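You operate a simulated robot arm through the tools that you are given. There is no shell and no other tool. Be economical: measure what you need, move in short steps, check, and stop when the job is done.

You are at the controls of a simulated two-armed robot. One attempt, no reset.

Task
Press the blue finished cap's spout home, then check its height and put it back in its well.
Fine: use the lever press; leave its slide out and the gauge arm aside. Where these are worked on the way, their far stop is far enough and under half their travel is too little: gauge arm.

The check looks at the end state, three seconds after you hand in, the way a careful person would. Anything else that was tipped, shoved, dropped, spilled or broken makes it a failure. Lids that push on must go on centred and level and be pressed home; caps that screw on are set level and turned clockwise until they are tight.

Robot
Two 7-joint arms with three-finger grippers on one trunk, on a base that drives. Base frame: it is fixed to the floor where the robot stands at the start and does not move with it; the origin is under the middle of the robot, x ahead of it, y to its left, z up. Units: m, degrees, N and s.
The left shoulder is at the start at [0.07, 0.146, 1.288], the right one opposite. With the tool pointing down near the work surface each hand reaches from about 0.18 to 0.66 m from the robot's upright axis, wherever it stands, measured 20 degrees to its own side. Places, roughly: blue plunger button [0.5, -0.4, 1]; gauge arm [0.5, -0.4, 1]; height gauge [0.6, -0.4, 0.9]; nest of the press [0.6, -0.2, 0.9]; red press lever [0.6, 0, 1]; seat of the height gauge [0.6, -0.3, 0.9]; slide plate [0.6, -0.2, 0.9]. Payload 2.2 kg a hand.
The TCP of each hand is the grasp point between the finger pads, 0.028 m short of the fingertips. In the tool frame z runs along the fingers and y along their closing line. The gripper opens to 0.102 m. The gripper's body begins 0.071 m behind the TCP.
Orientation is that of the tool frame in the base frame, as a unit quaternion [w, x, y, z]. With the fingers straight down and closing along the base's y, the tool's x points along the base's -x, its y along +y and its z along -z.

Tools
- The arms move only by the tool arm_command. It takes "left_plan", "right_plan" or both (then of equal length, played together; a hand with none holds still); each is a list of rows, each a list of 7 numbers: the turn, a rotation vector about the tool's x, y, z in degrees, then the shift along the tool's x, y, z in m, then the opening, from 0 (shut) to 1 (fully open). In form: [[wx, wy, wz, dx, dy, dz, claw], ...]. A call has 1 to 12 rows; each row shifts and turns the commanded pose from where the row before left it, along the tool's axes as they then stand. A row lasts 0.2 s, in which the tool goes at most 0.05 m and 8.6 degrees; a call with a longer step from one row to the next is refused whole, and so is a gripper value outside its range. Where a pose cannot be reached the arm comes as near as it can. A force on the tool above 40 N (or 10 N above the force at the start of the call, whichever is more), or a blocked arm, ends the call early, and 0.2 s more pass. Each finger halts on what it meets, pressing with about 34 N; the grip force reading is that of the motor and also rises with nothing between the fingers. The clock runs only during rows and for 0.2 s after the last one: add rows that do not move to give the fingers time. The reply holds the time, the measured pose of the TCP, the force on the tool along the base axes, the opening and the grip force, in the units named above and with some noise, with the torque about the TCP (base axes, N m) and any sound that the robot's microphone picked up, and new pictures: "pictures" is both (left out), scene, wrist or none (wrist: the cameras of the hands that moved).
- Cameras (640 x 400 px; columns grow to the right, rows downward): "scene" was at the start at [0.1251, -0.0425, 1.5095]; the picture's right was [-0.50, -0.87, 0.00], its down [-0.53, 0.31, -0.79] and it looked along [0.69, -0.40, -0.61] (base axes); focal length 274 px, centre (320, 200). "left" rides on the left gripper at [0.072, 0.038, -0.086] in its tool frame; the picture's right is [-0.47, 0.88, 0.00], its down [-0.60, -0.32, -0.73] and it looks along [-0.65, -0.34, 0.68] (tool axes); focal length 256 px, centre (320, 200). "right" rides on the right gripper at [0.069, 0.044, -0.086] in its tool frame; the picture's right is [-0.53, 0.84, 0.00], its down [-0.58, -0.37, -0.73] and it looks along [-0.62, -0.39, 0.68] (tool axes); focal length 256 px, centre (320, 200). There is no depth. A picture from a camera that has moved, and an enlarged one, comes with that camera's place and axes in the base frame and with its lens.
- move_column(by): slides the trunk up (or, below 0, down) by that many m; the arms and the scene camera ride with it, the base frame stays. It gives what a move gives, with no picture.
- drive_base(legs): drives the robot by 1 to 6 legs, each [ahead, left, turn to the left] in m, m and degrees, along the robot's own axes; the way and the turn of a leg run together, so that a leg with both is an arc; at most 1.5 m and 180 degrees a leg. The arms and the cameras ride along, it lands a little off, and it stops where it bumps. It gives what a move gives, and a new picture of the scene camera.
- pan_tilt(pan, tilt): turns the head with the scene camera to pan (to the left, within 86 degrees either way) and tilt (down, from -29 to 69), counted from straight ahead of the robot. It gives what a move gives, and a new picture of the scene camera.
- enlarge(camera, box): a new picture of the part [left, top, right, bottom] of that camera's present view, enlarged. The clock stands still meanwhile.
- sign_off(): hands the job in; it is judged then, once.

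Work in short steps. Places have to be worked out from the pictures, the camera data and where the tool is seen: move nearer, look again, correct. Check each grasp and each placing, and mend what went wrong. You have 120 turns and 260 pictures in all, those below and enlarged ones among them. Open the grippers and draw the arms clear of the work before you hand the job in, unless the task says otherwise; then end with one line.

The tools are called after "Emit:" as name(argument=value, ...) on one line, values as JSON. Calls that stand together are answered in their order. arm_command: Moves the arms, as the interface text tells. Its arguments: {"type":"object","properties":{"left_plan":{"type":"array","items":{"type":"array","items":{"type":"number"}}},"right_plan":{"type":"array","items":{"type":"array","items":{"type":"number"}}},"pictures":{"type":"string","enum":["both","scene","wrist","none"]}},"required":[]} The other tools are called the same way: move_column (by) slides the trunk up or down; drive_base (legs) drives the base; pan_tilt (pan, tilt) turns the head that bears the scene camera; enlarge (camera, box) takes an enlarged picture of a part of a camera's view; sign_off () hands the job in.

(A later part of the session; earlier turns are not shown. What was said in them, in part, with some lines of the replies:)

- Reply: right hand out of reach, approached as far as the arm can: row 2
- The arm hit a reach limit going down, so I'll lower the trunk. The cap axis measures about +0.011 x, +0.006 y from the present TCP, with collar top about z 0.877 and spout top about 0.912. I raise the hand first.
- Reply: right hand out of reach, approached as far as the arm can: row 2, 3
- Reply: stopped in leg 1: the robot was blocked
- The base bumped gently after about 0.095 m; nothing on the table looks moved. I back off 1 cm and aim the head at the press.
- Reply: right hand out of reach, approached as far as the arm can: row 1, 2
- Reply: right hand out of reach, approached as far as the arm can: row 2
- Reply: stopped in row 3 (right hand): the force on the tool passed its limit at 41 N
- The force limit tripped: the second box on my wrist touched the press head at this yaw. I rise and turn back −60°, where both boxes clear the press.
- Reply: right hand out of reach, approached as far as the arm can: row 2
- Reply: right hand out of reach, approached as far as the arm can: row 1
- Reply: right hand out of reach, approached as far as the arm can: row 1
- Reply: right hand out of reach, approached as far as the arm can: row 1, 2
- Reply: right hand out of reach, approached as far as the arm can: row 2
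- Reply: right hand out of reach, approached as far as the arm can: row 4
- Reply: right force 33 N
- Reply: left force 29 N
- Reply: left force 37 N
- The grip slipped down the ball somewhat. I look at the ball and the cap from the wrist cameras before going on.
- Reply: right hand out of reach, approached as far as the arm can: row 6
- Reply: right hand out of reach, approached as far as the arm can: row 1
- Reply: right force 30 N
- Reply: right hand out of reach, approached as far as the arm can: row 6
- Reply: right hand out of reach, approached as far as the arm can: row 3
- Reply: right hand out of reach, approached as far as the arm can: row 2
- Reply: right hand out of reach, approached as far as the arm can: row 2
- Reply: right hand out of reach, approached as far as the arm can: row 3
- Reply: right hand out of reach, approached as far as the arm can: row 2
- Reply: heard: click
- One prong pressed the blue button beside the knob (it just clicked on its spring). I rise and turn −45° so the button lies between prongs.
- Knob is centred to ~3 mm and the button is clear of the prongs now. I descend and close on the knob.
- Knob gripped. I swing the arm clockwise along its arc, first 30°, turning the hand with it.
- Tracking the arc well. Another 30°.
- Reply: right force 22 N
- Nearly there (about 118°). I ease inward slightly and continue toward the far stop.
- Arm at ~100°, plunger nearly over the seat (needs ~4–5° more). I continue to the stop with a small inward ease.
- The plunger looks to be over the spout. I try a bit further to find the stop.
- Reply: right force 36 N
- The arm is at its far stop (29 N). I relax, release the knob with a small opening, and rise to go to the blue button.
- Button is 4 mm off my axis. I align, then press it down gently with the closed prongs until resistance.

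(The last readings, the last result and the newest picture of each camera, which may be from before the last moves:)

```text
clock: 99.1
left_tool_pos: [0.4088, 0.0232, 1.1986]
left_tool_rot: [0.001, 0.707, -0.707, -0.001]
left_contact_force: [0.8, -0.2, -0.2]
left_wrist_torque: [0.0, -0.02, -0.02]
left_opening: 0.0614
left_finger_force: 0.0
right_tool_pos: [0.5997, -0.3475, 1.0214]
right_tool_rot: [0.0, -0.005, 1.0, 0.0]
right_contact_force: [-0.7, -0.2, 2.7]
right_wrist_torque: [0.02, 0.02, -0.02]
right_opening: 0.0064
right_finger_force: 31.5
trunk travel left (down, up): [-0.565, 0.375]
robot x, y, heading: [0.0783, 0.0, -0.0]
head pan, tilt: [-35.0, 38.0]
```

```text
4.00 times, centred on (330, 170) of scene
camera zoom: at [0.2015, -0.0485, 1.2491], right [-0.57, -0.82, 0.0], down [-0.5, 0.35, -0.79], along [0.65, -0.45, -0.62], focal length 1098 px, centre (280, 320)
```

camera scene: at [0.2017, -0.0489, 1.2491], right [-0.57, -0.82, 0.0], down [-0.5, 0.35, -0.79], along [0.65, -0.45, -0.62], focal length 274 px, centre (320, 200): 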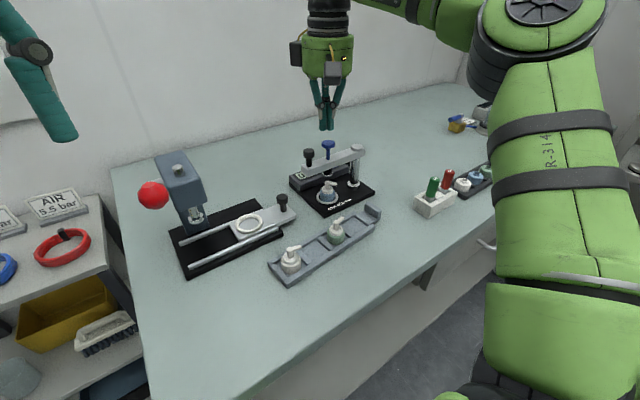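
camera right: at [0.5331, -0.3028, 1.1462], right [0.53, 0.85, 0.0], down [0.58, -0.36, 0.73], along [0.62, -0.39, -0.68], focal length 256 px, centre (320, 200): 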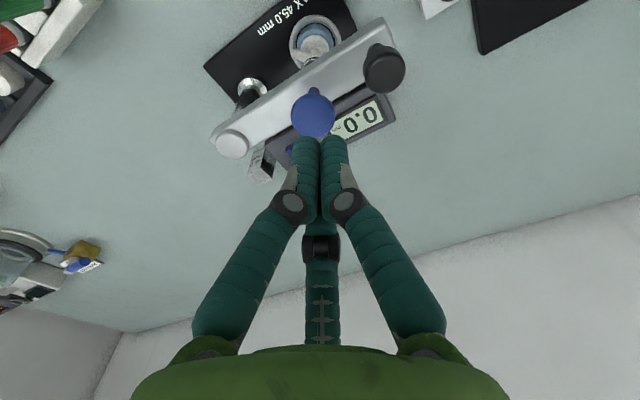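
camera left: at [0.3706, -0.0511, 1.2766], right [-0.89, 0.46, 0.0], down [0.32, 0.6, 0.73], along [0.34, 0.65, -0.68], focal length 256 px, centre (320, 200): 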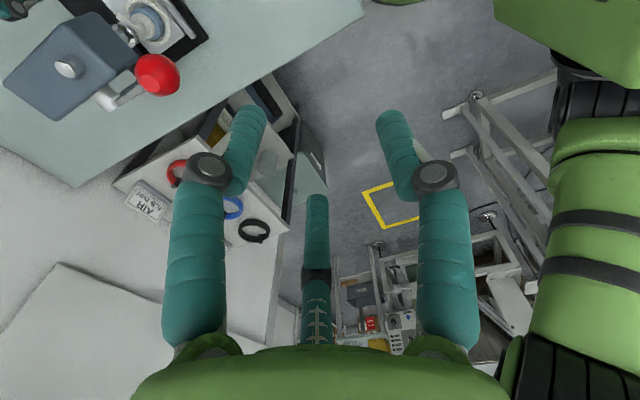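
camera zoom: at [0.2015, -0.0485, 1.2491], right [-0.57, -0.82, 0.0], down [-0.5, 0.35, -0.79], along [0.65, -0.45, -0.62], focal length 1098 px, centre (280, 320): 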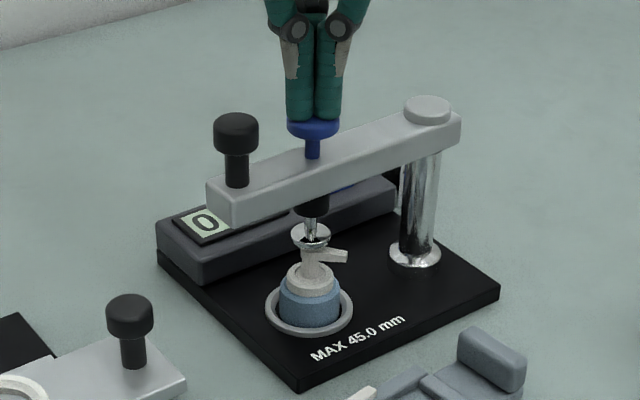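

The foot is just meeting the spout. I press a few mm more and read the display through the wrist camera.

Emit:
arm_command(right_plan=[[0, 0, 0, 0, 0, 0.002, 0], [0, 0, 0, 0, 0, 0.002, 0], [0, 0, 0, 0, 0, 0.002, 0], [0, 0, 0, 0, 0, 0, 0], [0, 0, 0, 0, 0, 0, 0]], pictures="none")

Emit:
enlarge(camera="right", box=[160, 30, 480, 230])

Emit:
enlarge(camera="scene", box=[280, 130, 380, 210])

```text
clock: 100.3
left_tool_pos: [0.4088, 0.0229, 1.1995]
left_tool_rot: [-0.001, 0.708, -0.706, -0.001]
left_contact_force: [1.0, 0.3, -0.1]
left_wrist_torque: [0.0, -0.02, 0.01]
left_opening: 0.0613
left_finger_force: 0.1
right_tool_pos: [0.5995, -0.3479, 1.0151]
right_tool_rot: [0.0, -0.005, 1.0, 0.001]
right_contact_force: [-0.3, -0.7, 3.4]
right_wrist_torque: [-0.02, 0.05, -0.05]
right_opening: 0.006
right_finger_force: 31.2
trunk travel left (down, up): [-0.565, 0.375]
robot x, y, heading: [0.0772, -0.0005, 0.3]
head pan, tilt: [-35.0, 38.0]
```

```text
2.00 times, centred on (320, 130) of right
camera zoom: at [0.5302, -0.3058, 1.1007], right [0.53, 0.85, 0.0], down [0.58, -0.36, 0.73], along [0.62, -0.39, -0.68], focal length 512 px, centre (320, 340)
```

zoom: 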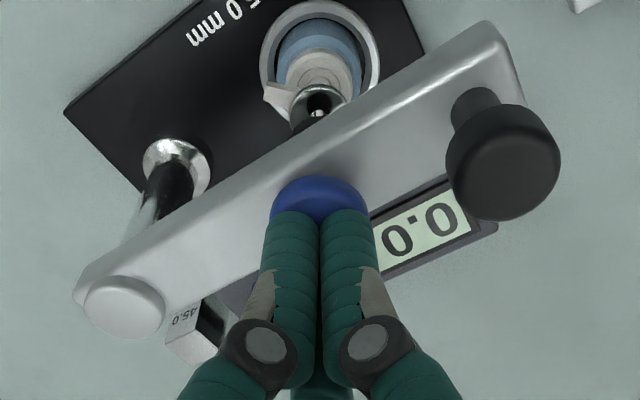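

```text
5.00 times, centred on (330, 170) of scene
camera zoom: at [0.2011, -0.0485, 1.2492], right [-0.57, -0.82, 0.0], down [-0.5, 0.35, -0.79], along [0.65, -0.45, -0.62], focal length 1372 px, centre (270, 350)
```

zoom: 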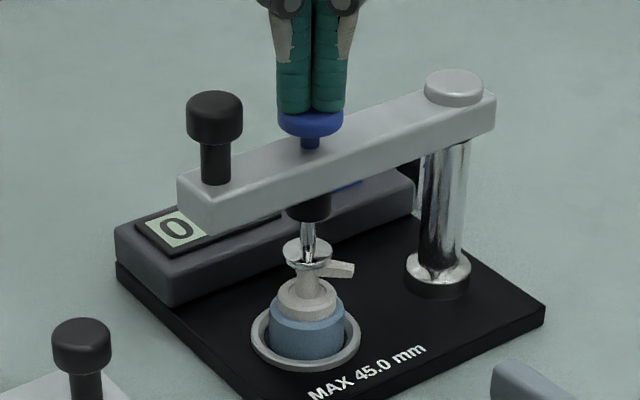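

Display still 0.0; force only 3 N. I press further in small steps.

Emit:
arm_command(right_plan=[[0, 0, 0, 0, 0, 0.002, 0], [0, 0, 0, 0, 0, 0.002, 0], [0, 0, 0, 0, 0, 0.002, 0], [0, 0, 0, 0, 0, 0, 0], [0, 0, 0, 0, 0, 0, 0]], pictures="none")

Emit:
enlarge(camera="right", box=[160, 30, 480, 230])

Emit:
enlarge(camera="scene", box=[280, 130, 380, 210])

```text
clock: 101.5
left_tool_pos: [0.4084, 0.0231, 1.2002]
left_tool_rot: [0.0, 0.707, -0.707, 0.001]
left_contact_force: [1.6, 0.3, -0.2]
left_wrist_torque: [0.03, -0.01, 0.01]
left_opening: 0.061
left_finger_force: 0.0
right_tool_pos: [0.5993, -0.3478, 1.0091]
right_tool_rot: [0.001, -0.004, 1.0, 0.0]
right_contact_force: [2.0, -3.1, 8.8]
right_wrist_torque: [-0.04, 0.07, 0.13]
right_opening: 0.0063
right_finger_force: 31.5
trunk travel left (down, up): [-0.565, 0.375]
robot x, y, heading: [0.0797, 0.0024, 0.2]
head pan, tilt: [-35.0, 38.0]
heard: click
```

```text
2.00 times, centred on (320, 130) of right
camera zoom: at [0.5299, -0.3057, 1.0954], right [0.53, 0.85, 0.0], down [0.58, -0.36, 0.73], along [0.62, -0.39, -0.68], focal length 512 px, centre (320, 340)
```

zoom: 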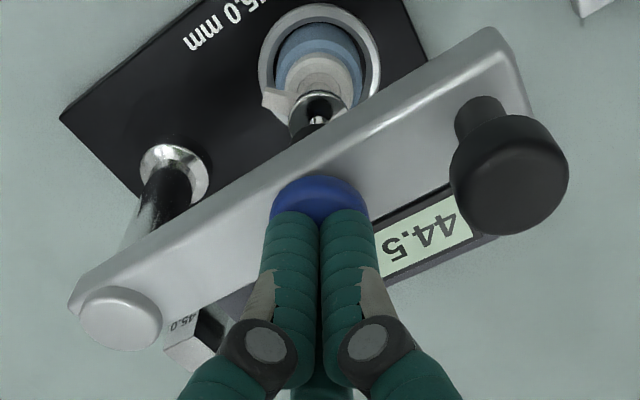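

```text
5.00 times, centred on (330, 170) of scene
camera zoom: at [0.2008, -0.0486, 1.2493], right [-0.57, -0.82, 0.0], down [-0.5, 0.35, -0.79], along [0.65, -0.45, -0.61], focal length 1372 px, centre (270, 350)
```

zoom: 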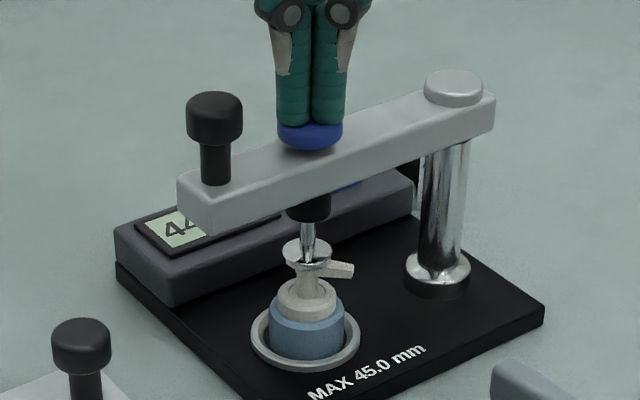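

The gauge reads 44.5 mm, within 45.0: the spout is home. I lift off the button and go back above the arm's knob.

Emit:
arm_command(right_plan=[[0, 0, 0, 0, 0, -0.025, 0], [0, 0, 0, 0, 0, -0.028, 0], [0, 0, 0, 0.002, 0.0465, 0, 0.2], [0, 0, 0, 0, 0, 0, 0.38], [0, 0, 0, 0, 0, 0, 0.38]], pictures="none")

Emit:
enlarge(camera="right", box=[160, 30, 480, 230])

Emit:
enlarge(camera="scene", box=[260, 110, 380, 210])

```text
clock: 102.7
left_tool_pos: [0.4092, 0.0223, 1.1981]
left_tool_rot: [0.0, 0.708, -0.706, 0.0]
left_contact_force: [-0.2, 0.9, -0.3]
left_wrist_torque: [-0.06, -0.02, 0.01]
left_opening: 0.0609
left_finger_force: 0.1
right_tool_pos: [0.5966, -0.3025, 1.0614]
right_tool_rot: [0.0, -0.005, 1.0, -0.001]
right_contact_force: [1.2, 0.8, -0.3]
right_wrist_torque: [-0.01, 0.03, -0.01]
right_opening: 0.0388
right_finger_force: 0.2
trunk travel left (down, up): [-0.565, 0.375]
robot x, y, heading: [0.0827, 0.0017, 0.3]
head pan, tilt: [-35.0, 38.0]
```

```text
2.00 times, centred on (320, 130) of right
camera zoom: at [0.5277, -0.2598, 1.147], right [0.53, 0.85, 0.0], down [0.58, -0.36, 0.73], along [0.62, -0.39, -0.68], focal length 512 px, centre (320, 340)
```

zoom: 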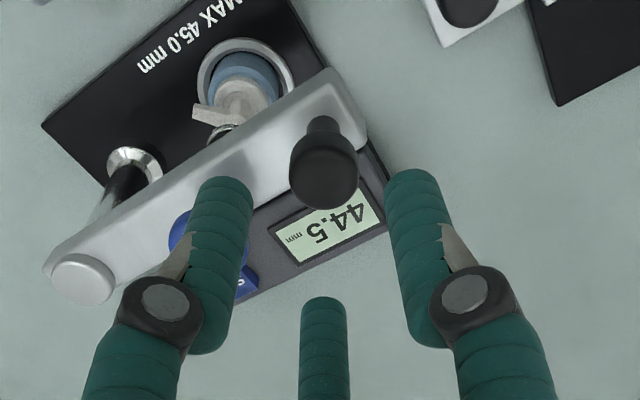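

```text
4.00 times, centred on (320, 160) of scene
camera zoom: at [0.2016, -0.0489, 1.2491], right [-0.57, -0.82, 0.0], down [-0.5, 0.35, -0.79], along [0.65, -0.45, -0.62], focal length 1098 px, centre (320, 360)
```

zoom: 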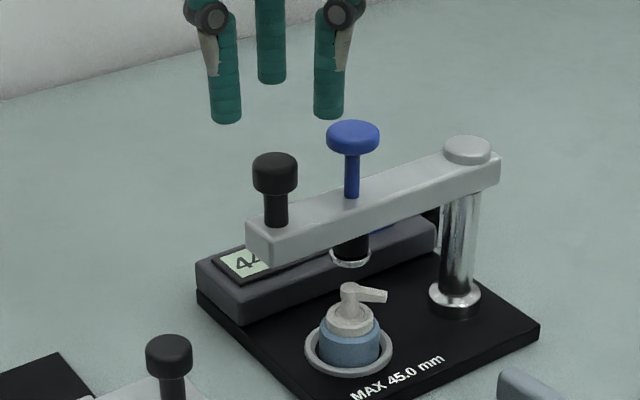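

Knob is centred. I descend and grip it.

Emit:
arm_command(right_plan=[[0, 0, 0, 0, 0, 0.03, 0.38], [0, 0, 0, 0, 0, 0.027, 0.38], [0, 0, 0, 0, 0, 0, 0.3], [0, 0, 0, 0, 0, 0, 0.2], [0, 0, 0, 0, 0, 0, 0.1], [0, 0, 0, 0, 0, 0, 0.1]], pictures="none")

```text
clock: 104.1
left_tool_pos: [0.4106, 0.0238, 1.1981]
left_tool_rot: [0.002, 0.708, -0.707, 0.0]
left_contact_force: [0.0, 0.0, -0.6]
left_wrist_torque: [0.0, 0.01, -0.01]
left_opening: 0.0613
left_finger_force: 0.1
right_tool_pos: [0.5967, -0.3008, 1.0051]
right_tool_rot: [0.001, -0.004, 1.0, 0.0]
right_contact_force: [-0.9, 6.9, -4.2]
right_wrist_torque: [0.55, -0.25, -0.14]
right_opening: 0.0206
right_finger_force: 44.8
trunk travel left (down, up): [-0.565, 0.375]
robot x, y, heading: [0.0763, 0.0001, 0.0]
head pan, tilt: [-35.0, 38.0]
```

Knob gripped. I swing the arm back counter-clockwise, first ~37°.

Emit:
arm_command(right_plan=[[0, 0, -7.5, 0.0167, -0.0023, 0, 0.1], [0, 0, -7.5, 0.0167, -0.0023, 0, 0.1], [0, 0, -7.5, 0.0167, -0.0023, 0, 0.1], [0, 0, -7.5, 0.0167, -0.0023, 0, 0.1], [0, 0, -7.5, 0.0167, -0.0023, 0, 0.1], [0, 0, 0, 0, 0, 0, 0.1]], pictures="none")

Emit:
enlarge(camera="scene", box=[270, 100, 430, 220])

```text
clock: 105.5
left_tool_pos: [0.4076, 0.0248, 1.1993]
left_tool_rot: [0.002, 0.707, -0.707, 0.001]
left_contact_force: [0.2, 0.4, -0.1]
left_wrist_torque: [0.01, 0.04, 0.0]
left_opening: 0.061
left_finger_force: 0.1
right_tool_pos: [0.5163, -0.3317, 1.0051]
right_tool_rot: [-0.003, -0.325, 0.946, 0.003]
right_contact_force: [-18.0, 18.7, -16.6]
right_wrist_torque: [0.03, 0.21, -0.14]
right_opening: 0.0206
right_finger_force: 44.5
trunk travel left (down, up): [-0.565, 0.375]
robot x, y, heading: [0.0803, 0.0007, 0.1]
head pan, tilt: [-35.0, 38.0]
```

```text
3.33 times, centred on (350, 160) of scene
camera zoom: at [0.1993, -0.0457, 1.2494], right [-0.57, -0.82, 0.0], down [-0.5, 0.35, -0.79], along [0.65, -0.45, -0.61], focal length 915 px, centre (220, 333)
```

zoom: 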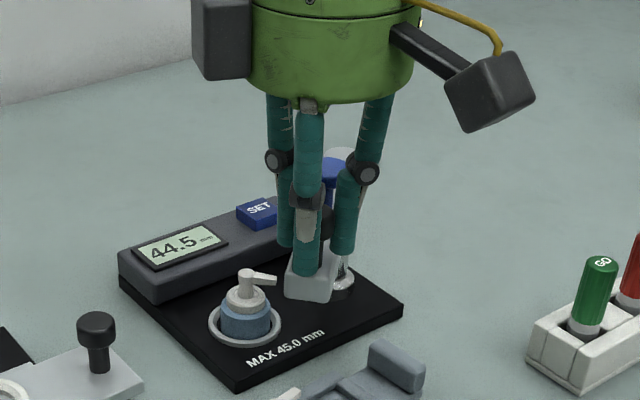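

I ease outward and down a little (to unload), and continue the swing back.

Emit:
arm_command(right_plan=[[0, 0, -7.5, 0.0167, 0.003, 0.003, 0.1], [0, 0, -7.5, 0.0167, -0.0015, 0, 0.1], [0, 0, -7.5, 0.0167, -0.0015, 0, 0.1], [0, 0, -7.5, 0.0167, -0.0015, 0, 0.1], [0, 0, 0, 0, 0, 0, 0.1]], pictures="none")

Emit:
enlarge(camera="scene", box=[290, 100, 450, 220])

```text
clock: 106.7
left_tool_pos: [0.4081, 0.0238, 1.1993]
left_tool_rot: [0.001, 0.708, -0.706, 0.0]
left_contact_force: [0.3, 0.1, 0.2]
left_wrist_torque: [-0.02, 0.0, 0.04]
left_opening: 0.0615
left_finger_force: 0.0
right_tool_pos: [0.4802, -0.3849, 1.0052]
right_tool_rot: [0.005, -0.559, 0.829, -0.005]
right_contact_force: [7.5, -3.5, 26.3]
right_wrist_torque: [0.32, -0.69, -0.05]
right_opening: 0.0206
right_finger_force: 45.2
trunk travel left (down, up): [-0.565, 0.375]
robot x, y, heading: [0.0859, -0.0014, 0.2]
head pan, tilt: [-35.0, 38.0]
```

```text
3.33 times, centred on (370, 160) of scene
camera zoom: at [0.2006, -0.047, 1.2496], right [-0.57, -0.82, 0.0], down [-0.5, 0.35, -0.79], along [0.65, -0.45, -0.61], focal length 915 px, centre (153, 333)
```

zoom: 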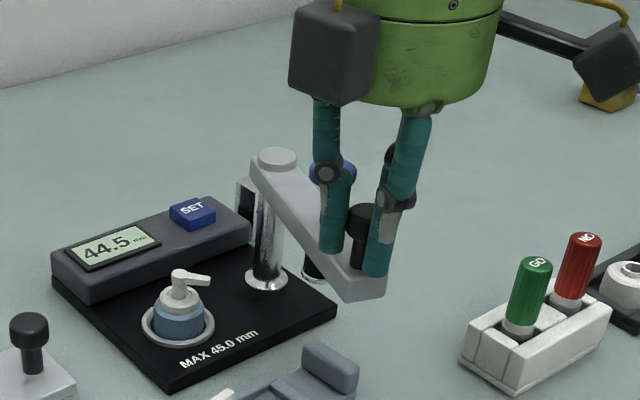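

Lift slightly to unload and finish the swing to the parked stop.

Emit:
arm_command(right_plan=[[0, 0, -7.5, 0.0172, -0.0015, -0.004, 0.1], [0, 0, -7.5, 0.0172, -0.0013, 0, 0.1], [0, 0, -3, 0.007, -0.0003, 0, 0.1], [0, 0, 0, 0, 0, 0, 0.1]], pictures="none")

Emit:
enlarge(camera="scene", box=[290, 100, 450, 220])

```text
clock: 107.7
left_tool_pos: [0.4126, 0.0249, 1.1987]
left_tool_rot: [0.001, 0.708, -0.707, 0.0]
left_contact_force: [0.7, -0.2, 0.2]
left_wrist_torque: [0.02, 0.01, -0.05]
left_opening: 0.0611
left_finger_force: 0.0
right_tool_pos: [0.4727, -0.4232, 1.0059]
right_tool_rot: [-0.001, -0.683, 0.731, 0.0]
right_contact_force: [14.9, 2.8, 7.9]
right_wrist_torque: [0.11, -0.21, 0.39]
right_opening: 0.0205
right_finger_force: 44.4
trunk travel left (down, up): [-0.565, 0.375]
robot x, y, heading: [0.0814, 0.0029, 0.1]
head pan, tilt: [-35.0, 38.0]
```

```text
3.33 times, centred on (370, 160) of scene
camera zoom: at [0.2043, -0.0473, 1.2488], right [-0.57, -0.82, 0.0], down [-0.51, 0.35, -0.79], along [0.64, -0.45, -0.62], focal length 915 px, centre (153, 333)
```

zoom: 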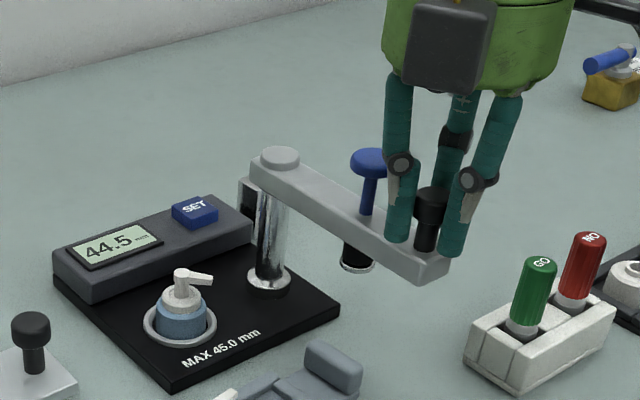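

The arm is about at its original parked place. A small further nudge to make sure it's at the stop.

Emit:
arm_command(right_plan=[[0, 0, 0, 0.003, -0.003, -0.001, 0.1], [0, 0, 0, 0.003, 0, 0, 0.1], [0, 0, 0, 0, 0, 0, 0.1]], pictures="none")

```text
clock: 108.5
left_tool_pos: [0.4107, 0.028, 1.1993]
left_tool_rot: [0.002, 0.707, -0.707, 0.001]
left_contact_force: [0.2, 1.1, 0.1]
left_wrist_torque: [-0.01, -0.01, 0.01]
left_opening: 0.0612
left_finger_force: 0.1
right_tool_pos: [0.4727, -0.4252, 1.0056]
right_tool_rot: [-0.002, -0.684, 0.73, 0.004]
right_contact_force: [-0.9, 28.8, -22.8]
right_wrist_torque: [0.13, -0.56, 0.22]
right_opening: 0.0206
right_finger_force: 44.5
trunk travel left (down, up): [-0.565, 0.375]
robot x, y, heading: [0.0836, -0.0024, -0.1]
head pan, tilt: [-35.0, 38.0]
```

At its stop. I relax, release, rise, move over the cap in the seat, and turn to the earlier grasp yaw.

Emit:
arm_command(right_plan=[[0, 0, 0, -0.005, 0, 0.002, 0.15], [0, 0, 0, 0, 0, 0, 0.3], [0, 0, 0, 0, 0, 0, 0.4], [0, 0, 0, 0, 0, -0.028, 0.4], [0, 0, 0, 0, 0, -0.03, 0.4], [0, 0, 0, -0.0286, -0.0396, 0, 0.4], [0, 0, 0, -0.0286, -0.0396, 0, 0.45], [0, 0, 0, -0.0286, -0.0396, 0, 0.5], [0, 0, 8.26, 0, 0, 0, 0.5], [0, 0, 8.26, 0, 0, 0, 0.5], [0, 0, 8.26, 0, 0, 0, 0.5], [0, 0, 8.26, 0, 0, 0, 0.5]], pictures="none")

Emit:
arm_command(right_plan=[[0, 0, 8.26, 0, 0, 0, 0.5], [0, 0, 0, 0, 0, 0, 0.5]])

Emit:
enlarge(camera="right", box=[200, 30, 440, 180])

Emit:
enlarge(camera="scene", box=[290, 120, 450, 220])

```text
clock: 111.1
left_tool_pos: [0.4086, 0.0222, 1.2]
left_tool_rot: [0.0, 0.708, -0.707, -0.001]
left_contact_force: [0.0, -0.9, 0.7]
left_wrist_torque: [0.02, -0.05, 0.03]
left_opening: 0.0613
left_finger_force: 0.1
right_tool_pos: [0.5981, -0.3506, 1.0616]
right_tool_rot: [0.0, -0.445, 0.896, 0.001]
right_contact_force: [-0.2, 0.3, -0.9]
right_wrist_torque: [0.01, 0.0, -0.01]
right_opening: 0.0508
right_finger_force: 0.1
trunk travel left (down, up): [-0.565, 0.375]
robot x, y, heading: [0.0823, 0.0021, -0.2]
head pan, tilt: [-35.0, 38.0]
```

```text
clock: 111.7
left_tool_pos: [0.4088, 0.0218, 1.1986]
left_tool_rot: [0.0, 0.708, -0.707, 0.0]
left_contact_force: [0.1, -1.0, -0.1]
left_wrist_torque: [0.03, -0.02, 0.02]
left_opening: 0.0614
left_finger_force: 0.1
right_tool_pos: [0.5985, -0.3507, 1.0624]
right_tool_rot: [0.002, -0.379, 0.925, 0.0]
right_contact_force: [0.0, -0.2, -0.3]
right_wrist_torque: [-0.04, 0.02, 0.03]
right_opening: 0.051
right_finger_force: 0.1
trunk travel left (down, up): [-0.565, 0.375]
robot x, y, heading: [0.0817, 0.0006, 0.0]
head pan, tilt: [-35.0, 38.0]
camera scene: at [0.2016, -0.0489, 1.2491], right [-0.57, -0.82, 0.0], down [-0.5, 0.35, -0.79], along [0.65, -0.45, -0.62], focal length 274 px, centre (320, 200)
camera right: at [0.5186, -0.3679, 1.1484], right [-0.21, 0.98, 0.0], down [0.67, 0.14, 0.73], along [0.72, 0.16, -0.68], focal length 256 px, centre (320, 200)
```

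scene: 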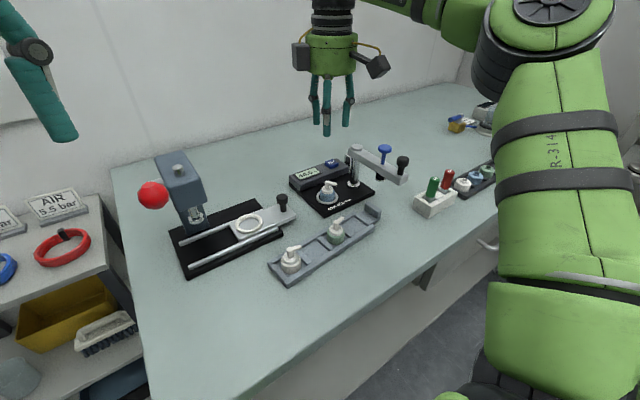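
right: 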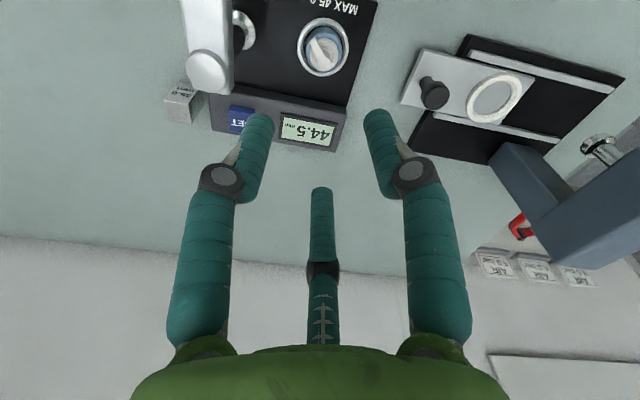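

```text
2.67 times, centred on (320, 105) of right
camera zoom: at [0.5186, -0.3679, 1.1484], right [-0.21, 0.98, 0.0], down [0.67, 0.14, 0.73], along [0.72, 0.16, -0.68], focal length 683 px, centre (320, 453)
```

zoom: 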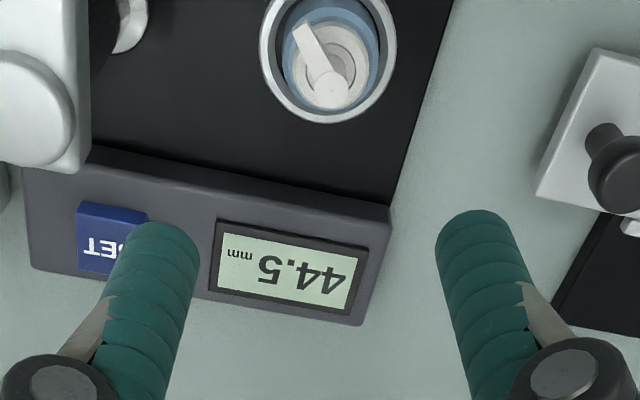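

```text
4.00 times, centred on (370, 170) of scene
camera zoom: at [0.2016, -0.0489, 1.2491], right [-0.57, -0.82, 0.0], down [-0.5, 0.35, -0.79], along [0.65, -0.45, -0.62], focal length 1098 px, centre (120, 320)
```

zoom: 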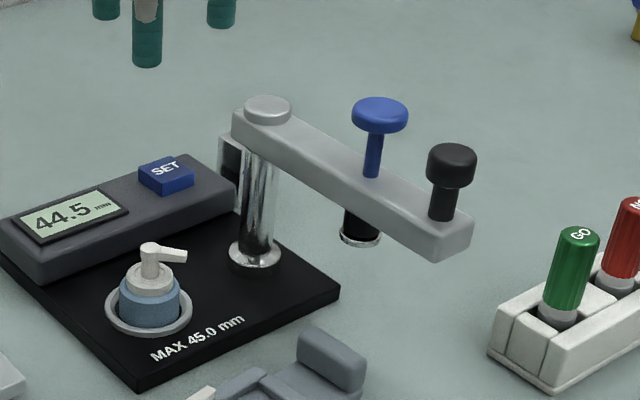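

Arm parked, cap in seat. I align with the earlier release pose (0.597,-0.346) and descend to just above the cap.

Emit:
arm_command(right_plan=[[0, 0, 0, -0.0021, 0.0042, 0.04, 0.5], [0, 0, 0, 0, 0, 0.04, 0.5], [0, 0, 0, 0, 0, 0.04, 0.5], [0, 0, 0, 0, 0, 0, 0.5]], pictures="none")

Emit:
enlarge(camera="right", box=[220, 70, 420, 195])

```text
clock: 112.7
left_tool_pos: [0.4087, 0.0228, 1.1986]
left_tool_rot: [0.001, 0.708, -0.707, -0.001]
left_contact_force: [0.0, 0.5, -0.2]
left_wrist_torque: [-0.01, -0.04, 0.03]
left_opening: 0.061
left_finger_force: 0.0
right_tool_pos: [0.5973, -0.3447, 0.9424]
right_tool_rot: [0.002, -0.38, 0.925, -0.001]
right_contact_force: [-0.7, -0.2, 0.0]
right_wrist_torque: [0.03, -0.02, -0.01]
right_opening: 0.0513
right_finger_force: 0.0
trunk travel left (down, up): [-0.565, 0.375]
robot x, y, heading: [0.0804, 0.0005, -0.2]
head pan, tilt: [-35.0, 38.0]
```

```text
3.20 times, centred on (320, 132) of right
camera zoom: at [0.5173, -0.3629, 1.0283], right [-0.21, 0.98, 0.0], down [0.67, 0.15, 0.73], along [0.72, 0.16, -0.68], focal length 819 px, centre (320, 416)
```

zoom: 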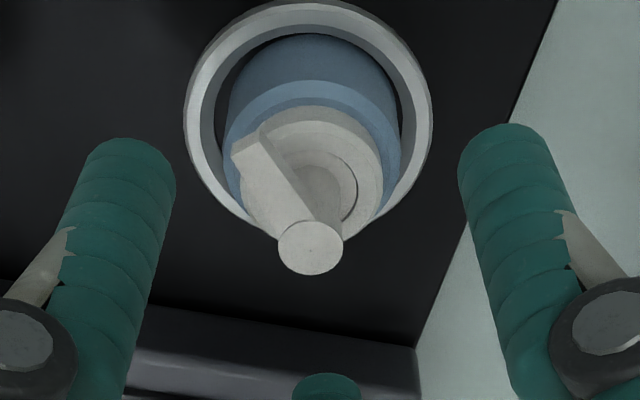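

About (+0.003,-0.001) to correct. I descend to grasp height and close.

Emit:
arm_command(right_plan=[[0, 0, 0, -0.0016, -0.0031, 0.012, 0.5], [0, 0, 0, 0, 0, 0.015, 0.5], [0, 0, 0, 0, 0, 0.009, 0.5], [0, 0, 0, 0, 0, 0, 0.42], [0, 0, 0, 0, 0, 0, 0.34], [0, 0, 0, 0, 0, 0, 0.28], [0, 0, 0, 0, 0, 0, 0.2], [0, 0, 0, 0, 0, 0, 0.1]], pictures="none")

Emit:
enlarge(camera="right", box=[220, 70, 420, 195])

```text
clock: 114.5
left_tool_pos: [0.4083, 0.0223, 1.1983]
left_tool_rot: [0.001, 0.707, -0.707, 0.0]
left_contact_force: [0.5, -0.6, 0.0]
left_wrist_torque: [0.0, -0.01, 0.01]
left_opening: 0.061
left_finger_force: 0.0
right_tool_pos: [0.5996, -0.3465, 0.9068]
right_tool_rot: [0.0, -0.38, 0.925, 0.0]
right_contact_force: [-1.8, -1.4, -0.5]
right_wrist_torque: [-0.03, 0.08, -0.01]
right_opening: 0.0314
right_finger_force: 10.2
trunk travel left (down, up): [-0.565, 0.375]
robot x, y, heading: [0.0824, -0.0011, -0.2]
head pan, tilt: [-35.0, 38.0]
```

```text
3.20 times, centred on (320, 132) of right
camera zoom: at [0.5209, -0.3643, 0.9921], right [-0.21, 0.98, 0.0], down [0.67, 0.15, 0.73], along [0.71, 0.16, -0.68], focal length 819 px, centre (320, 416)
```

zoom: 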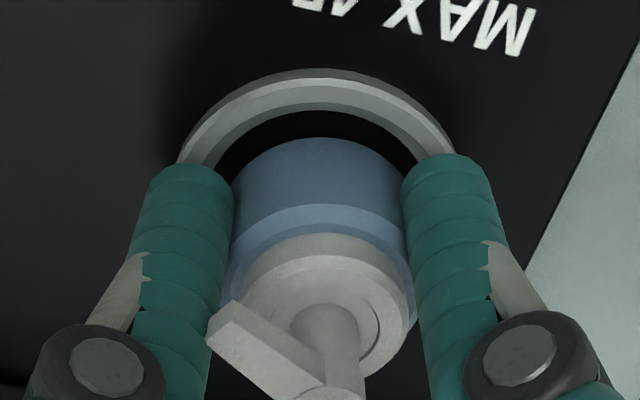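

Gripped. I lift high, carry it over to the tray's empty middle well, then turn back −60°.

Emit:
arm_command(right_plan=[[0, 0, 0, 0, 0, -0.03, 0.08], [0, 0, 0, 0, 0, -0.04, 0.08], [0, 0, 0, 0, 0, -0.045, 0.08], [0, 0, 0, 0.0004, 0.0397, 0, 0.08], [0, 0, 0, 0.0005, 0.0397, 0, 0.08], [0, 0, 0, 0.0004, 0.0397, 0, 0.08], [0, 0, 0, 0.0005, 0.0397, 0, 0.08], [0, 0, 0, 0, 0, 0, 0.08]], pictures="none")

Emit:
arm_command(right_plan=[[0, 0, -7.5, 0, 0, 0, 0.08], [0, 0, -7.5, 0, 0, 0, 0.08], [0, 0, -7.5, 0, 0, 0, 0.08], [0, 0, -7.5, 0, 0, 0, 0.08], [0, 0, -7.5, 0, 0, 0, 0.08], [0, 0, -7.5, 0, 0, 0, 0.08], [0, 0, -7.5, 0, 0, 0, 0.08], [0, 0, -7.5, 0, 0, 0, 0.08], [0, 0, 0, 0, 0, 0, 0.08]])

Emit:
enlarge(camera="right", box=[200, 0, 440, 150])

Emit:
enlarge(camera="scene", box=[240, 160, 400, 290])

```text
clock: 116.3
left_tool_pos: [0.4105, 0.022, 1.1996]
left_tool_rot: [0.001, 0.707, -0.707, -0.001]
left_contact_force: [0.1, 0.4, 0.2]
left_wrist_torque: [0.02, 0.03, -0.01]
left_opening: 0.0614
left_finger_force: 0.0
right_tool_pos: [0.4876, -0.2357, 1.0217]
right_tool_rot: [0.001, -0.38, 0.925, 0.0]
right_contact_force: [0.5, 0.3, -0.5]
right_wrist_torque: [0.0, 0.02, 0.01]
right_opening: 0.0315
right_finger_force: 10.1
trunk travel left (down, up): [-0.565, 0.375]
robot x, y, heading: [0.0841, 0.0006, -0.0]
head pan, tilt: [-35.0, 38.0]
```

```text
clock: 118.3
left_tool_pos: [0.4096, 0.0238, 1.1994]
left_tool_rot: [0.001, 0.708, -0.706, 0.0]
left_contact_force: [0.0, -1.2, -0.5]
left_wrist_torque: [0.05, 0.0, 0.02]
left_opening: 0.0611
left_finger_force: 0.0
right_tool_pos: [0.4869, -0.2342, 1.022]
right_tool_rot: [-0.001, 0.792, -0.61, 0.001]
right_contact_force: [0.2, -0.9, 0.2]
right_wrist_torque: [0.01, -0.04, 0.0]
right_opening: 0.0313
right_finger_force: 9.4
trunk travel left (down, up): [-0.565, 0.375]
robot x, y, heading: [0.0804, 0.0024, 0.1]
head pan, tilt: [-35.0, 38.0]
camera scene: at [0.2017, -0.0489, 1.2491], right [-0.57, -0.82, 0.0], down [-0.5, 0.35, -0.79], along [0.65, -0.45, -0.62], focal length 274 px, centre (320, 200)
camera right: at [0.463, -0.3133, 1.1072], right [-0.95, 0.3, 0.0], down [0.2, 0.65, 0.73], along [0.22, 0.7, -0.68], focal length 256 px, centre (320, 200)
```

scene: 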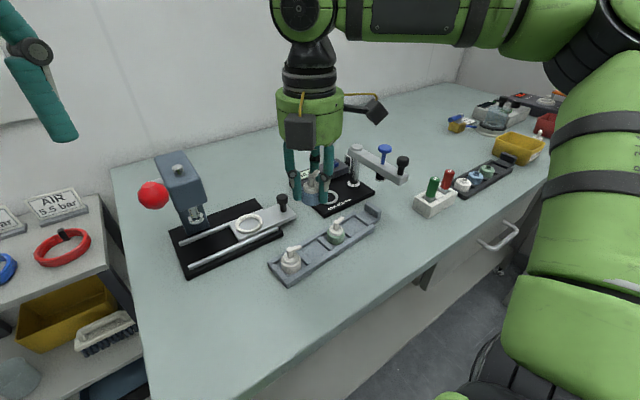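
right: 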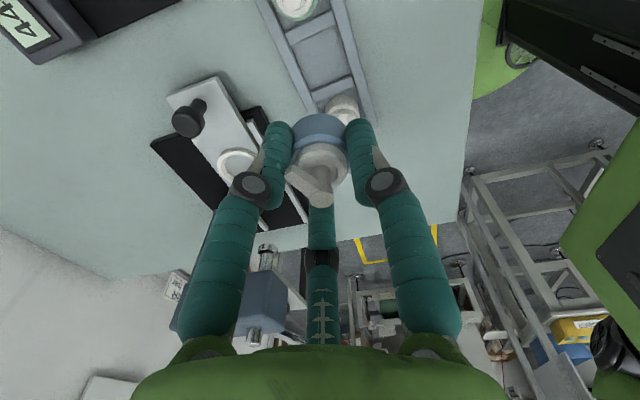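

```text
2.67 times, centred on (320, 75) of right
camera zoom: at [0.463, -0.3133, 1.1072], right [-0.95, 0.3, 0.0], down [0.2, 0.65, 0.73], along [0.22, 0.7, -0.68], focal length 683 px, centre (320, 533)
```

zoom: 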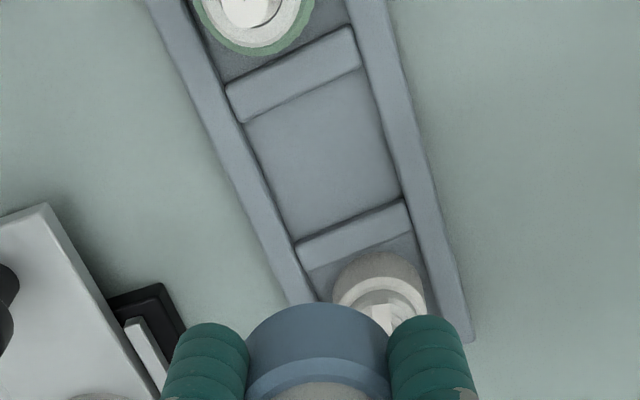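

```text
3.08 times, centred on (320, 225) of scene
camera zoom: at [0.2017, -0.0489, 1.2491], right [-0.57, -0.82, 0.0], down [-0.5, 0.35, -0.79], along [0.65, -0.45, -0.62], focal length 844 px, centre (320, 123)
```

zoom: 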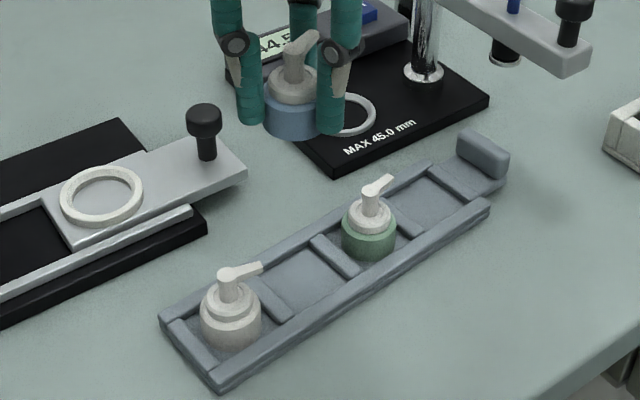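

The well lies straight under the cap, within ~2 mm. I descend to about 1 cm above the tray and check.

Emit:
arm_command(right_plan=[[0, 0, 0, -0.0005, 0.001, 0.035, 0.08], [0, 0, 0, 0, 0, 0.035, 0.08], [0, 0, 0, 0, 0, 0.02, 0.08], [0, 0, 0, 0, 0, 0, 0.08]], pictures="none")

Emit:
enlarge(camera="right", box=[200, 50, 440, 200])

Emit:
enlarge(camera="scene", box=[250, 190, 370, 280])

```text
clock: 119.3
left_tool_pos: [0.409, 0.0222, 1.1986]
left_tool_rot: [0.001, 0.708, -0.706, -0.001]
left_contact_force: [-0.5, 0.7, -0.2]
left_wrist_torque: [0.01, 0.03, -0.05]
left_opening: 0.0612
left_finger_force: 0.0
right_tool_pos: [0.4849, -0.2347, 0.9323]
right_tool_rot: [-0.001, 0.792, -0.611, 0.0]
right_contact_force: [-0.5, 0.0, -1.2]
right_wrist_torque: [0.0, -0.02, 0.0]
right_opening: 0.0314
right_finger_force: 10.3
trunk travel left (down, up): [-0.565, 0.375]
robot x, y, heading: [0.0755, -0.0012, -0.2]
head pan, tilt: [-35.0, 38.0]
```

```text
2.67 times, centred on (320, 125) of right
camera zoom: at [0.4608, -0.3131, 1.0173], right [-0.95, 0.3, 0.0], down [0.21, 0.65, 0.73], along [0.22, 0.7, -0.68], focal length 683 px, centre (320, 400)
```

zoom: 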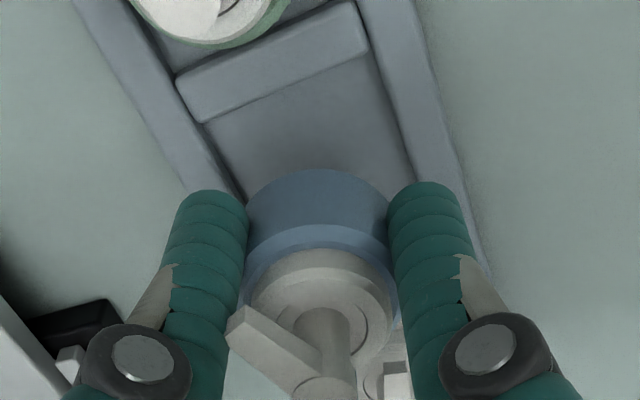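

```text
4.44 times, centred on (310, 235) of scene
camera zoom: at [0.2016, -0.0489, 1.2491], right [-0.57, -0.82, 0.0], down [-0.5, 0.35, -0.79], along [0.65, -0.45, -0.62], focal length 1220 px, centre (364, 44)
```

zoom: 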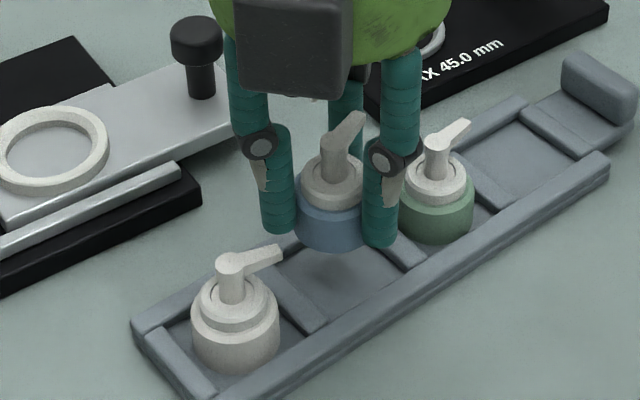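

Alignment is good. Lower to contact.

Emit:
arm_command(right_plan=[[0, 0, 0, 0, 0, 0.012, 0.08], [0, 0, 0, 0, 0, 0.008, 0.08], [0, 0, 0, 0, 0, 0.002, 0.08], [0, 0, 0, 0, 0, 0.002, 0.08], [0, 0, 0, 0, 0, 0, 0.08]], pictures="none")

Emit:
enlarge(camera="scene", box=[250, 190, 370, 280])

Emit:
enlarge(camera="right", box=[200, 50, 440, 200])

```text
clock: 120.5
left_tool_pos: [0.4091, 0.0223, 1.1992]
left_tool_rot: [0.001, 0.708, -0.706, 0.0]
left_contact_force: [-0.1, -0.1, -0.2]
left_wrist_torque: [0.02, 0.0, -0.01]
left_opening: 0.0608
left_finger_force: 0.1
right_tool_pos: [0.4872, -0.2358, 0.9077]
right_tool_rot: [-0.001, 0.792, -0.611, 0.001]
right_contact_force: [0.2, 0.0, 0.3]
right_wrist_torque: [0.0, 0.0, 0.0]
right_opening: 0.0315
right_finger_force: 10.1
trunk travel left (down, up): [-0.565, 0.375]
robot x, y, heading: [0.0773, 0.0011, 0.1]
head pan, tilt: [-35.0, 38.0]
```

```text
4.44 times, centred on (310, 235) of scene
camera zoom: at [0.2016, -0.0489, 1.2491], right [-0.57, -0.82, 0.0], down [-0.5, 0.35, -0.79], along [0.65, -0.45, -0.62], focal length 1220 px, centre (364, 44)
```

zoom: 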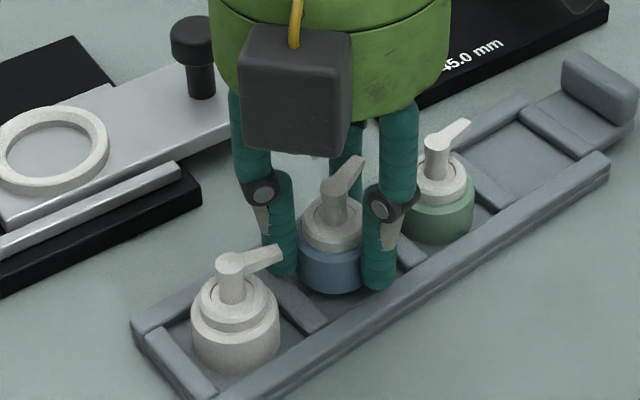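

```text
2.67 times, centred on (320, 125) of right
camera zoom: at [0.4616, -0.3132, 0.9931], right [-0.95, 0.3, 0.0], down [0.21, 0.65, 0.73], along [0.22, 0.7, -0.68], focal length 683 px, centre (320, 400)
```

zoom: 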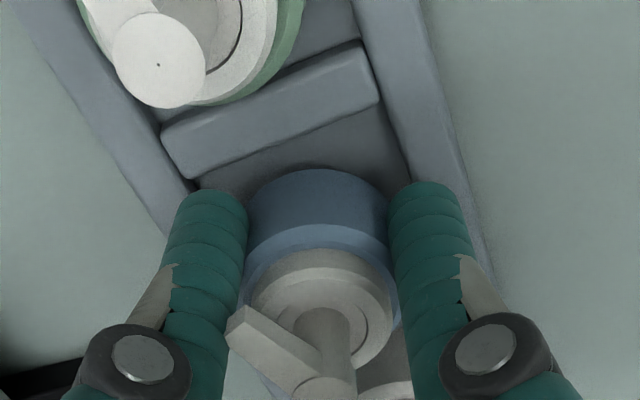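

Well centred, no contact yet; lowering in 1–2 mm steps.

Emit:
arm_command(right_plan=[[0, 0, 0, 0, 0, 0.002, 0.08], [0, 0, 0, 0, 0, 0.0015, 0.08], [0, 0, 0, 0, 0, 0.0015, 0.08], [0, 0, 0, 0, 0, 0, 0.08]], pictures="none")

```text
clock: 121.5
left_tool_pos: [0.4086, 0.0233, 1.1994]
left_tool_rot: [0.0, -0.707, 0.707, 0.001]
left_contact_force: [-1.0, -0.2, 0.5]
left_wrist_torque: [0.01, 0.01, 0.02]
left_opening: 0.0613
left_finger_force: 0.0
right_tool_pos: [0.4859, -0.2336, 0.9028]
right_tool_rot: [0.0, 0.792, -0.61, 0.0]
right_contact_force: [-0.2, -0.6, -0.6]
right_wrist_torque: [0.03, 0.0, 0.01]
right_opening: 0.0314
right_finger_force: 10.5
trunk travel left (down, up): [-0.565, 0.375]
robot x, y, heading: [0.078, 0.0002, -0.1]
head pan, tilt: [-35.0, 38.0]
```

Emit:
arm_command(right_plan=[[0, 0, 0, 0, 0, 0.0015, 0.08], [0, 0, 0, 0, 0, 0.001, 0.08], [0, 0, 0, 0, 0, 0, 0.08]], pictures="none")

Emit:
enlarge(camera="scene", box=[270, 205, 350, 265])

```text
clock: 122.3
left_tool_pos: [0.4083, 0.0211, 1.1991]
left_tool_rot: [0.0, 0.708, -0.706, -0.001]
left_contact_force: [-0.2, -0.4, 0.1]
left_wrist_torque: [-0.01, -0.01, 0.0]
left_opening: 0.061
left_finger_force: 0.1
right_tool_pos: [0.487, -0.2338, 0.9008]
right_tool_rot: [-0.001, 0.792, -0.61, 0.0]
right_contact_force: [-0.3, -0.2, 0.9]
right_wrist_torque: [0.03, -0.02, -0.02]
right_opening: 0.0315
right_finger_force: 9.6
trunk travel left (down, up): [-0.565, 0.375]
robot x, y, heading: [0.0852, -0.002, 0.2]
head pan, tilt: [-35.0, 38.0]
```

```text
6.67 times, centred on (310, 235) of scene
camera zoom: at [0.2016, -0.0489, 1.2491], right [-0.57, -0.82, 0.0], down [-0.5, 0.35, -0.79], along [0.65, -0.45, -0.62], focal length 1830 px, centre (387, -33)
```

zoom: 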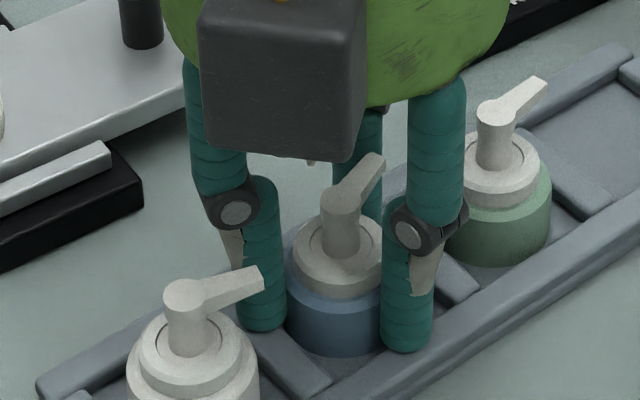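

Practically on the floor of the well. One more millimetre, then open gently.

Emit:
arm_command(right_plan=[[0, 0, 0, 0, 0, 0.001, 0.08], [0, 0, 0, 0, 0, 0, 0.2], [0, 0, 0, 0, 0, 0, 0.28], [0, 0, 0, 0, 0, 0, 0.33], [0, 0, 0, 0, 0, 0, 0.37], [0, 0, 0, 0, 0, 0, 0.4], [0, 0, 0, 0, 0, 0, 0.4]], pictures="none")

Emit:
enlarge(camera="scene", box=[270, 205, 350, 265])

Emit:
enlarge(camera="right", box=[200, 50, 440, 200])

```text
clock: 123.9
left_tool_pos: [0.4087, 0.0232, 1.1999]
left_tool_rot: [0.0, 0.708, -0.706, 0.0]
left_contact_force: [-1.1, 0.5, -0.3]
left_wrist_torque: [0.02, 0.01, 0.01]
left_opening: 0.0613
left_finger_force: 0.0
right_tool_pos: [0.4854, -0.2331, 0.901]
right_tool_rot: [0.0, 0.792, -0.611, 0.0]
right_contact_force: [0.5, 2.3, 7.3]
right_wrist_torque: [-0.04, -0.08, 0.02]
right_opening: 0.0401
right_finger_force: 0.0
trunk travel left (down, up): [-0.565, 0.375]
robot x, y, heading: [0.0803, -0.0001, 0.1]
head pan, tilt: [-35.0, 38.0]
```

```text
6.67 times, centred on (310, 235) of scene
camera zoom: at [0.2009, -0.048, 1.2492], right [-0.57, -0.82, 0.0], down [-0.5, 0.35, -0.79], along [0.65, -0.45, -0.61], focal length 1830 px, centre (387, -33)
```

zoom: 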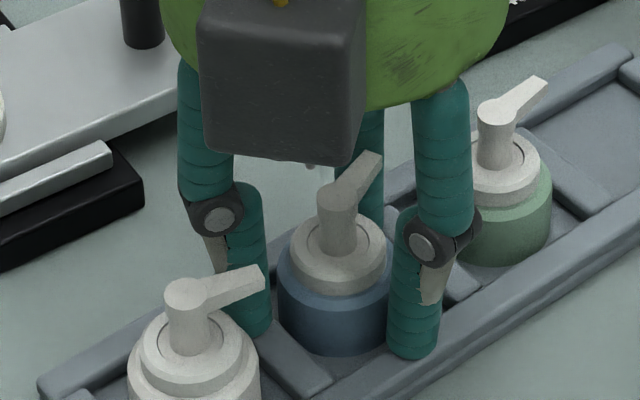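

```text
2.67 times, centred on (320, 125) of right
camera zoom: at [0.4612, -0.3119, 0.9853], right [-0.95, 0.3, 0.0], down [0.2, 0.65, 0.73], along [0.22, 0.7, -0.68], focal length 683 px, centre (320, 400)
```

zoom: 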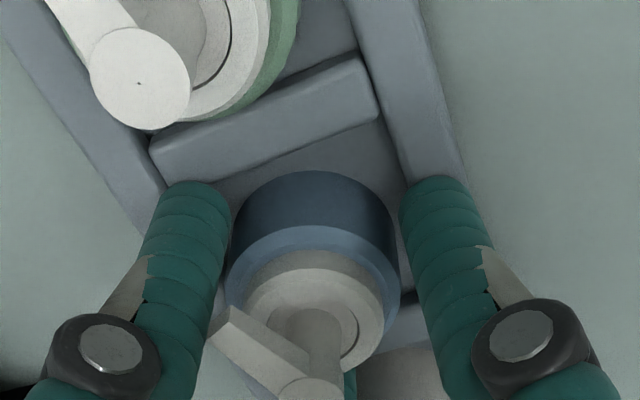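

Released; the cap stands in its well. I rise straight up.

Emit:
arm_command(right_plan=[[0, 0, 0, 0, 0, -0.01, 0.4], [0, 0, 0, 0, 0, -0.03, 0.4], [0, 0, 0, 0, 0, -0.04, 0.4], [0, 0, 0, 0, 0, -0.04, 0.5], [0, 0, 0, 0, 0, -0.04, 0.8], [0, 0, 0, 0.04, 0.02, 0, 1], [0, 0, 0, 0.04, 0.02, 0, 1], [0, 0, 0, 0.04, 0.02, 0, 1], [0, 0, 0, 0, 0, 0, 1]], left_plan=[[0, 0, 0, 0, 0, 0, 0.7], [0, 0, 0, 0, 0, 0, 0.8], [0, 0, 0, 0, 0, 0, 1], [0, 0, 0, 0, 0, 0, 1], [0, 0, 0, 0, 0, 0, 1], [0, 0, 0, 0, 0, 0, 1], [0, 0, 0, 0, 0, 0, 1], [0, 0, 0, 0, 0, 0, 1], [0, 0, 0, 0, 0, 0, 1]], pictures="scene")

Emit:
enlarge(camera="scene", box=[250, 190, 390, 290])

Emit:
enlarge(camera="scene", box=[130, 130, 430, 290])

```text
clock: 125.9
left_tool_pos: [0.4098, 0.0238, 1.1987]
left_tool_rot: [0.0, 0.708, -0.707, -0.001]
left_contact_force: [0.2, 0.6, -0.1]
left_wrist_torque: [0.01, 0.01, 0.02]
left_opening: 0.1018
left_finger_force: 0.1
right_tool_pos: [0.4591, -0.3673, 1.0607]
right_tool_rot: [0.0, 0.792, -0.611, 0.0]
right_contact_force: [-0.1, 0.4, 0.0]
right_wrist_torque: [-0.01, -0.01, 0.01]
right_opening: 0.102
right_finger_force: 0.0
trunk travel left (down, up): [-0.565, 0.375]
robot x, y, heading: [0.0814, 0.0013, -0.0]
head pan, tilt: [-35.0, 38.0]
camera scene: at [0.202, -0.0483, 1.2491], right [-0.57, -0.82, 0.0], down [-0.5, 0.35, -0.79], along [0.65, -0.45, -0.62], focal length 274 px, centre (320, 200)
```

scene: 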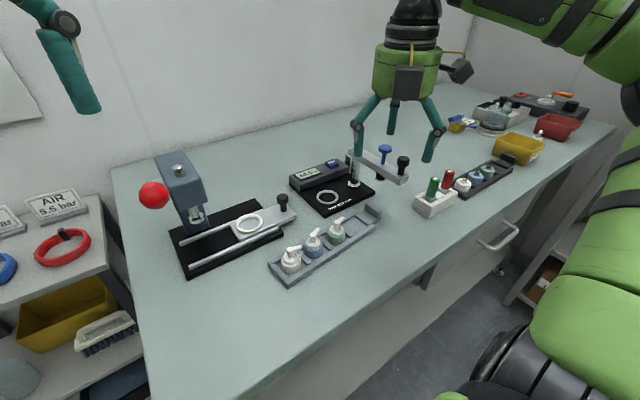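

```text
4.00 times, centred on (320, 240) of scene
camera zoom: at [0.202, -0.0483, 1.2491], right [-0.57, -0.82, 0.0], down [-0.5, 0.35, -0.79], along [0.65, -0.45, -0.62], focal length 1098 px, centre (320, 40)
```

zoom: 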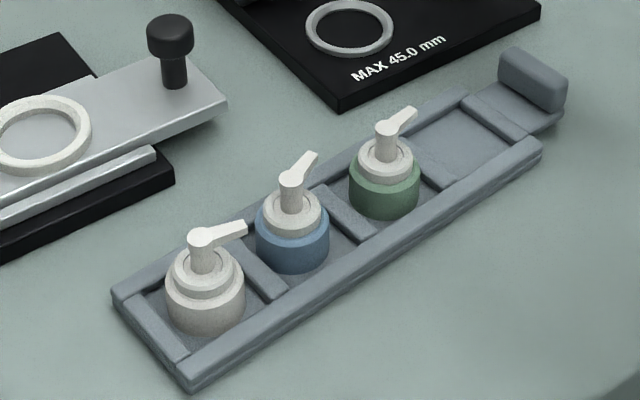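

```text
2.13 times, centred on (280, 210) of scene
camera zoom: at [0.202, -0.0483, 1.2491], right [-0.57, -0.82, 0.0], down [-0.5, 0.35, -0.79], along [0.65, -0.45, -0.62], focal length 585 px, centre (405, 179)
```

zoom: 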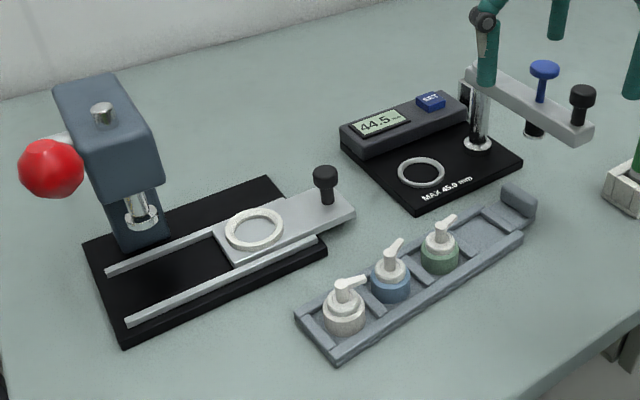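

All is in order: cap level in its well, slide out, gauge arm aside. I draw the right hand up and back, clear of the gauge.

Emit:
arm_command(right_plan=[[0, 0, 0, 0, 0, -0.045, 1], [0, 0, 0, 0, 0, -0.045, 1], [0, 0, 0, 0, 0.045, -0.02, 1], [0, 0, 0, 0, 0.045, 0, 1], [0, 0, 0, 0, 0, 0, 1]], pictures="scene")

```text
clock: 127.1
left_tool_pos: [0.4114, 0.0235, 1.1986]
left_tool_rot: [0.001, 0.708, -0.707, -0.002]
left_contact_force: [0.1, 0.4, -0.5]
left_wrist_torque: [0.0, -0.01, 0.02]
left_opening: 0.1022
left_finger_force: 0.1
right_tool_pos: [0.3747, -0.3879, 1.1687]
right_tool_rot: [0.0, 0.792, -0.611, -0.001]
right_contact_force: [0.6, 0.2, 0.1]
right_wrist_torque: [0.02, 0.01, 0.01]
right_opening: 0.1021
right_finger_force: 0.0
trunk travel left (down, up): [-0.565, 0.375]
robot x, y, heading: [0.0823, 0.0004, -0.0]
head pan, tilt: [-35.0, 38.0]
camera scene: at [0.2037, -0.0486, 1.2489], right [-0.57, -0.82, 0.0], down [-0.51, 0.35, -0.79], along [0.64, -0.45, -0.62], focal length 274 px, centre (320, 200)
```

scene: 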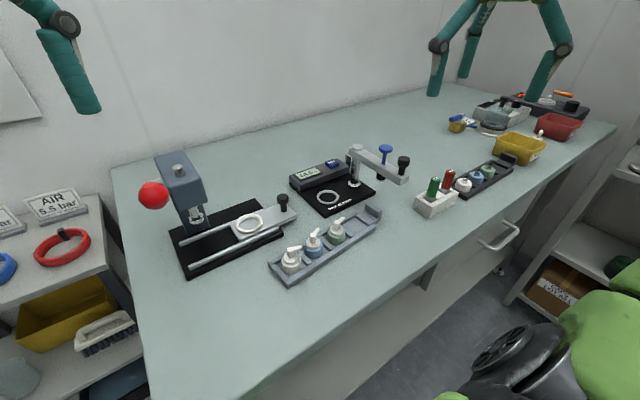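

Both arms are clear and the grippers open; handing in.

Emit:
sign_off()

```text
The job is handed in.
```

The blue cap's spout is pressed home: the gauge read 44.5 mm, under its 45.0 mm maximum. The cap is back in its well, the press slide is out, and the gauge arm is parked aside.
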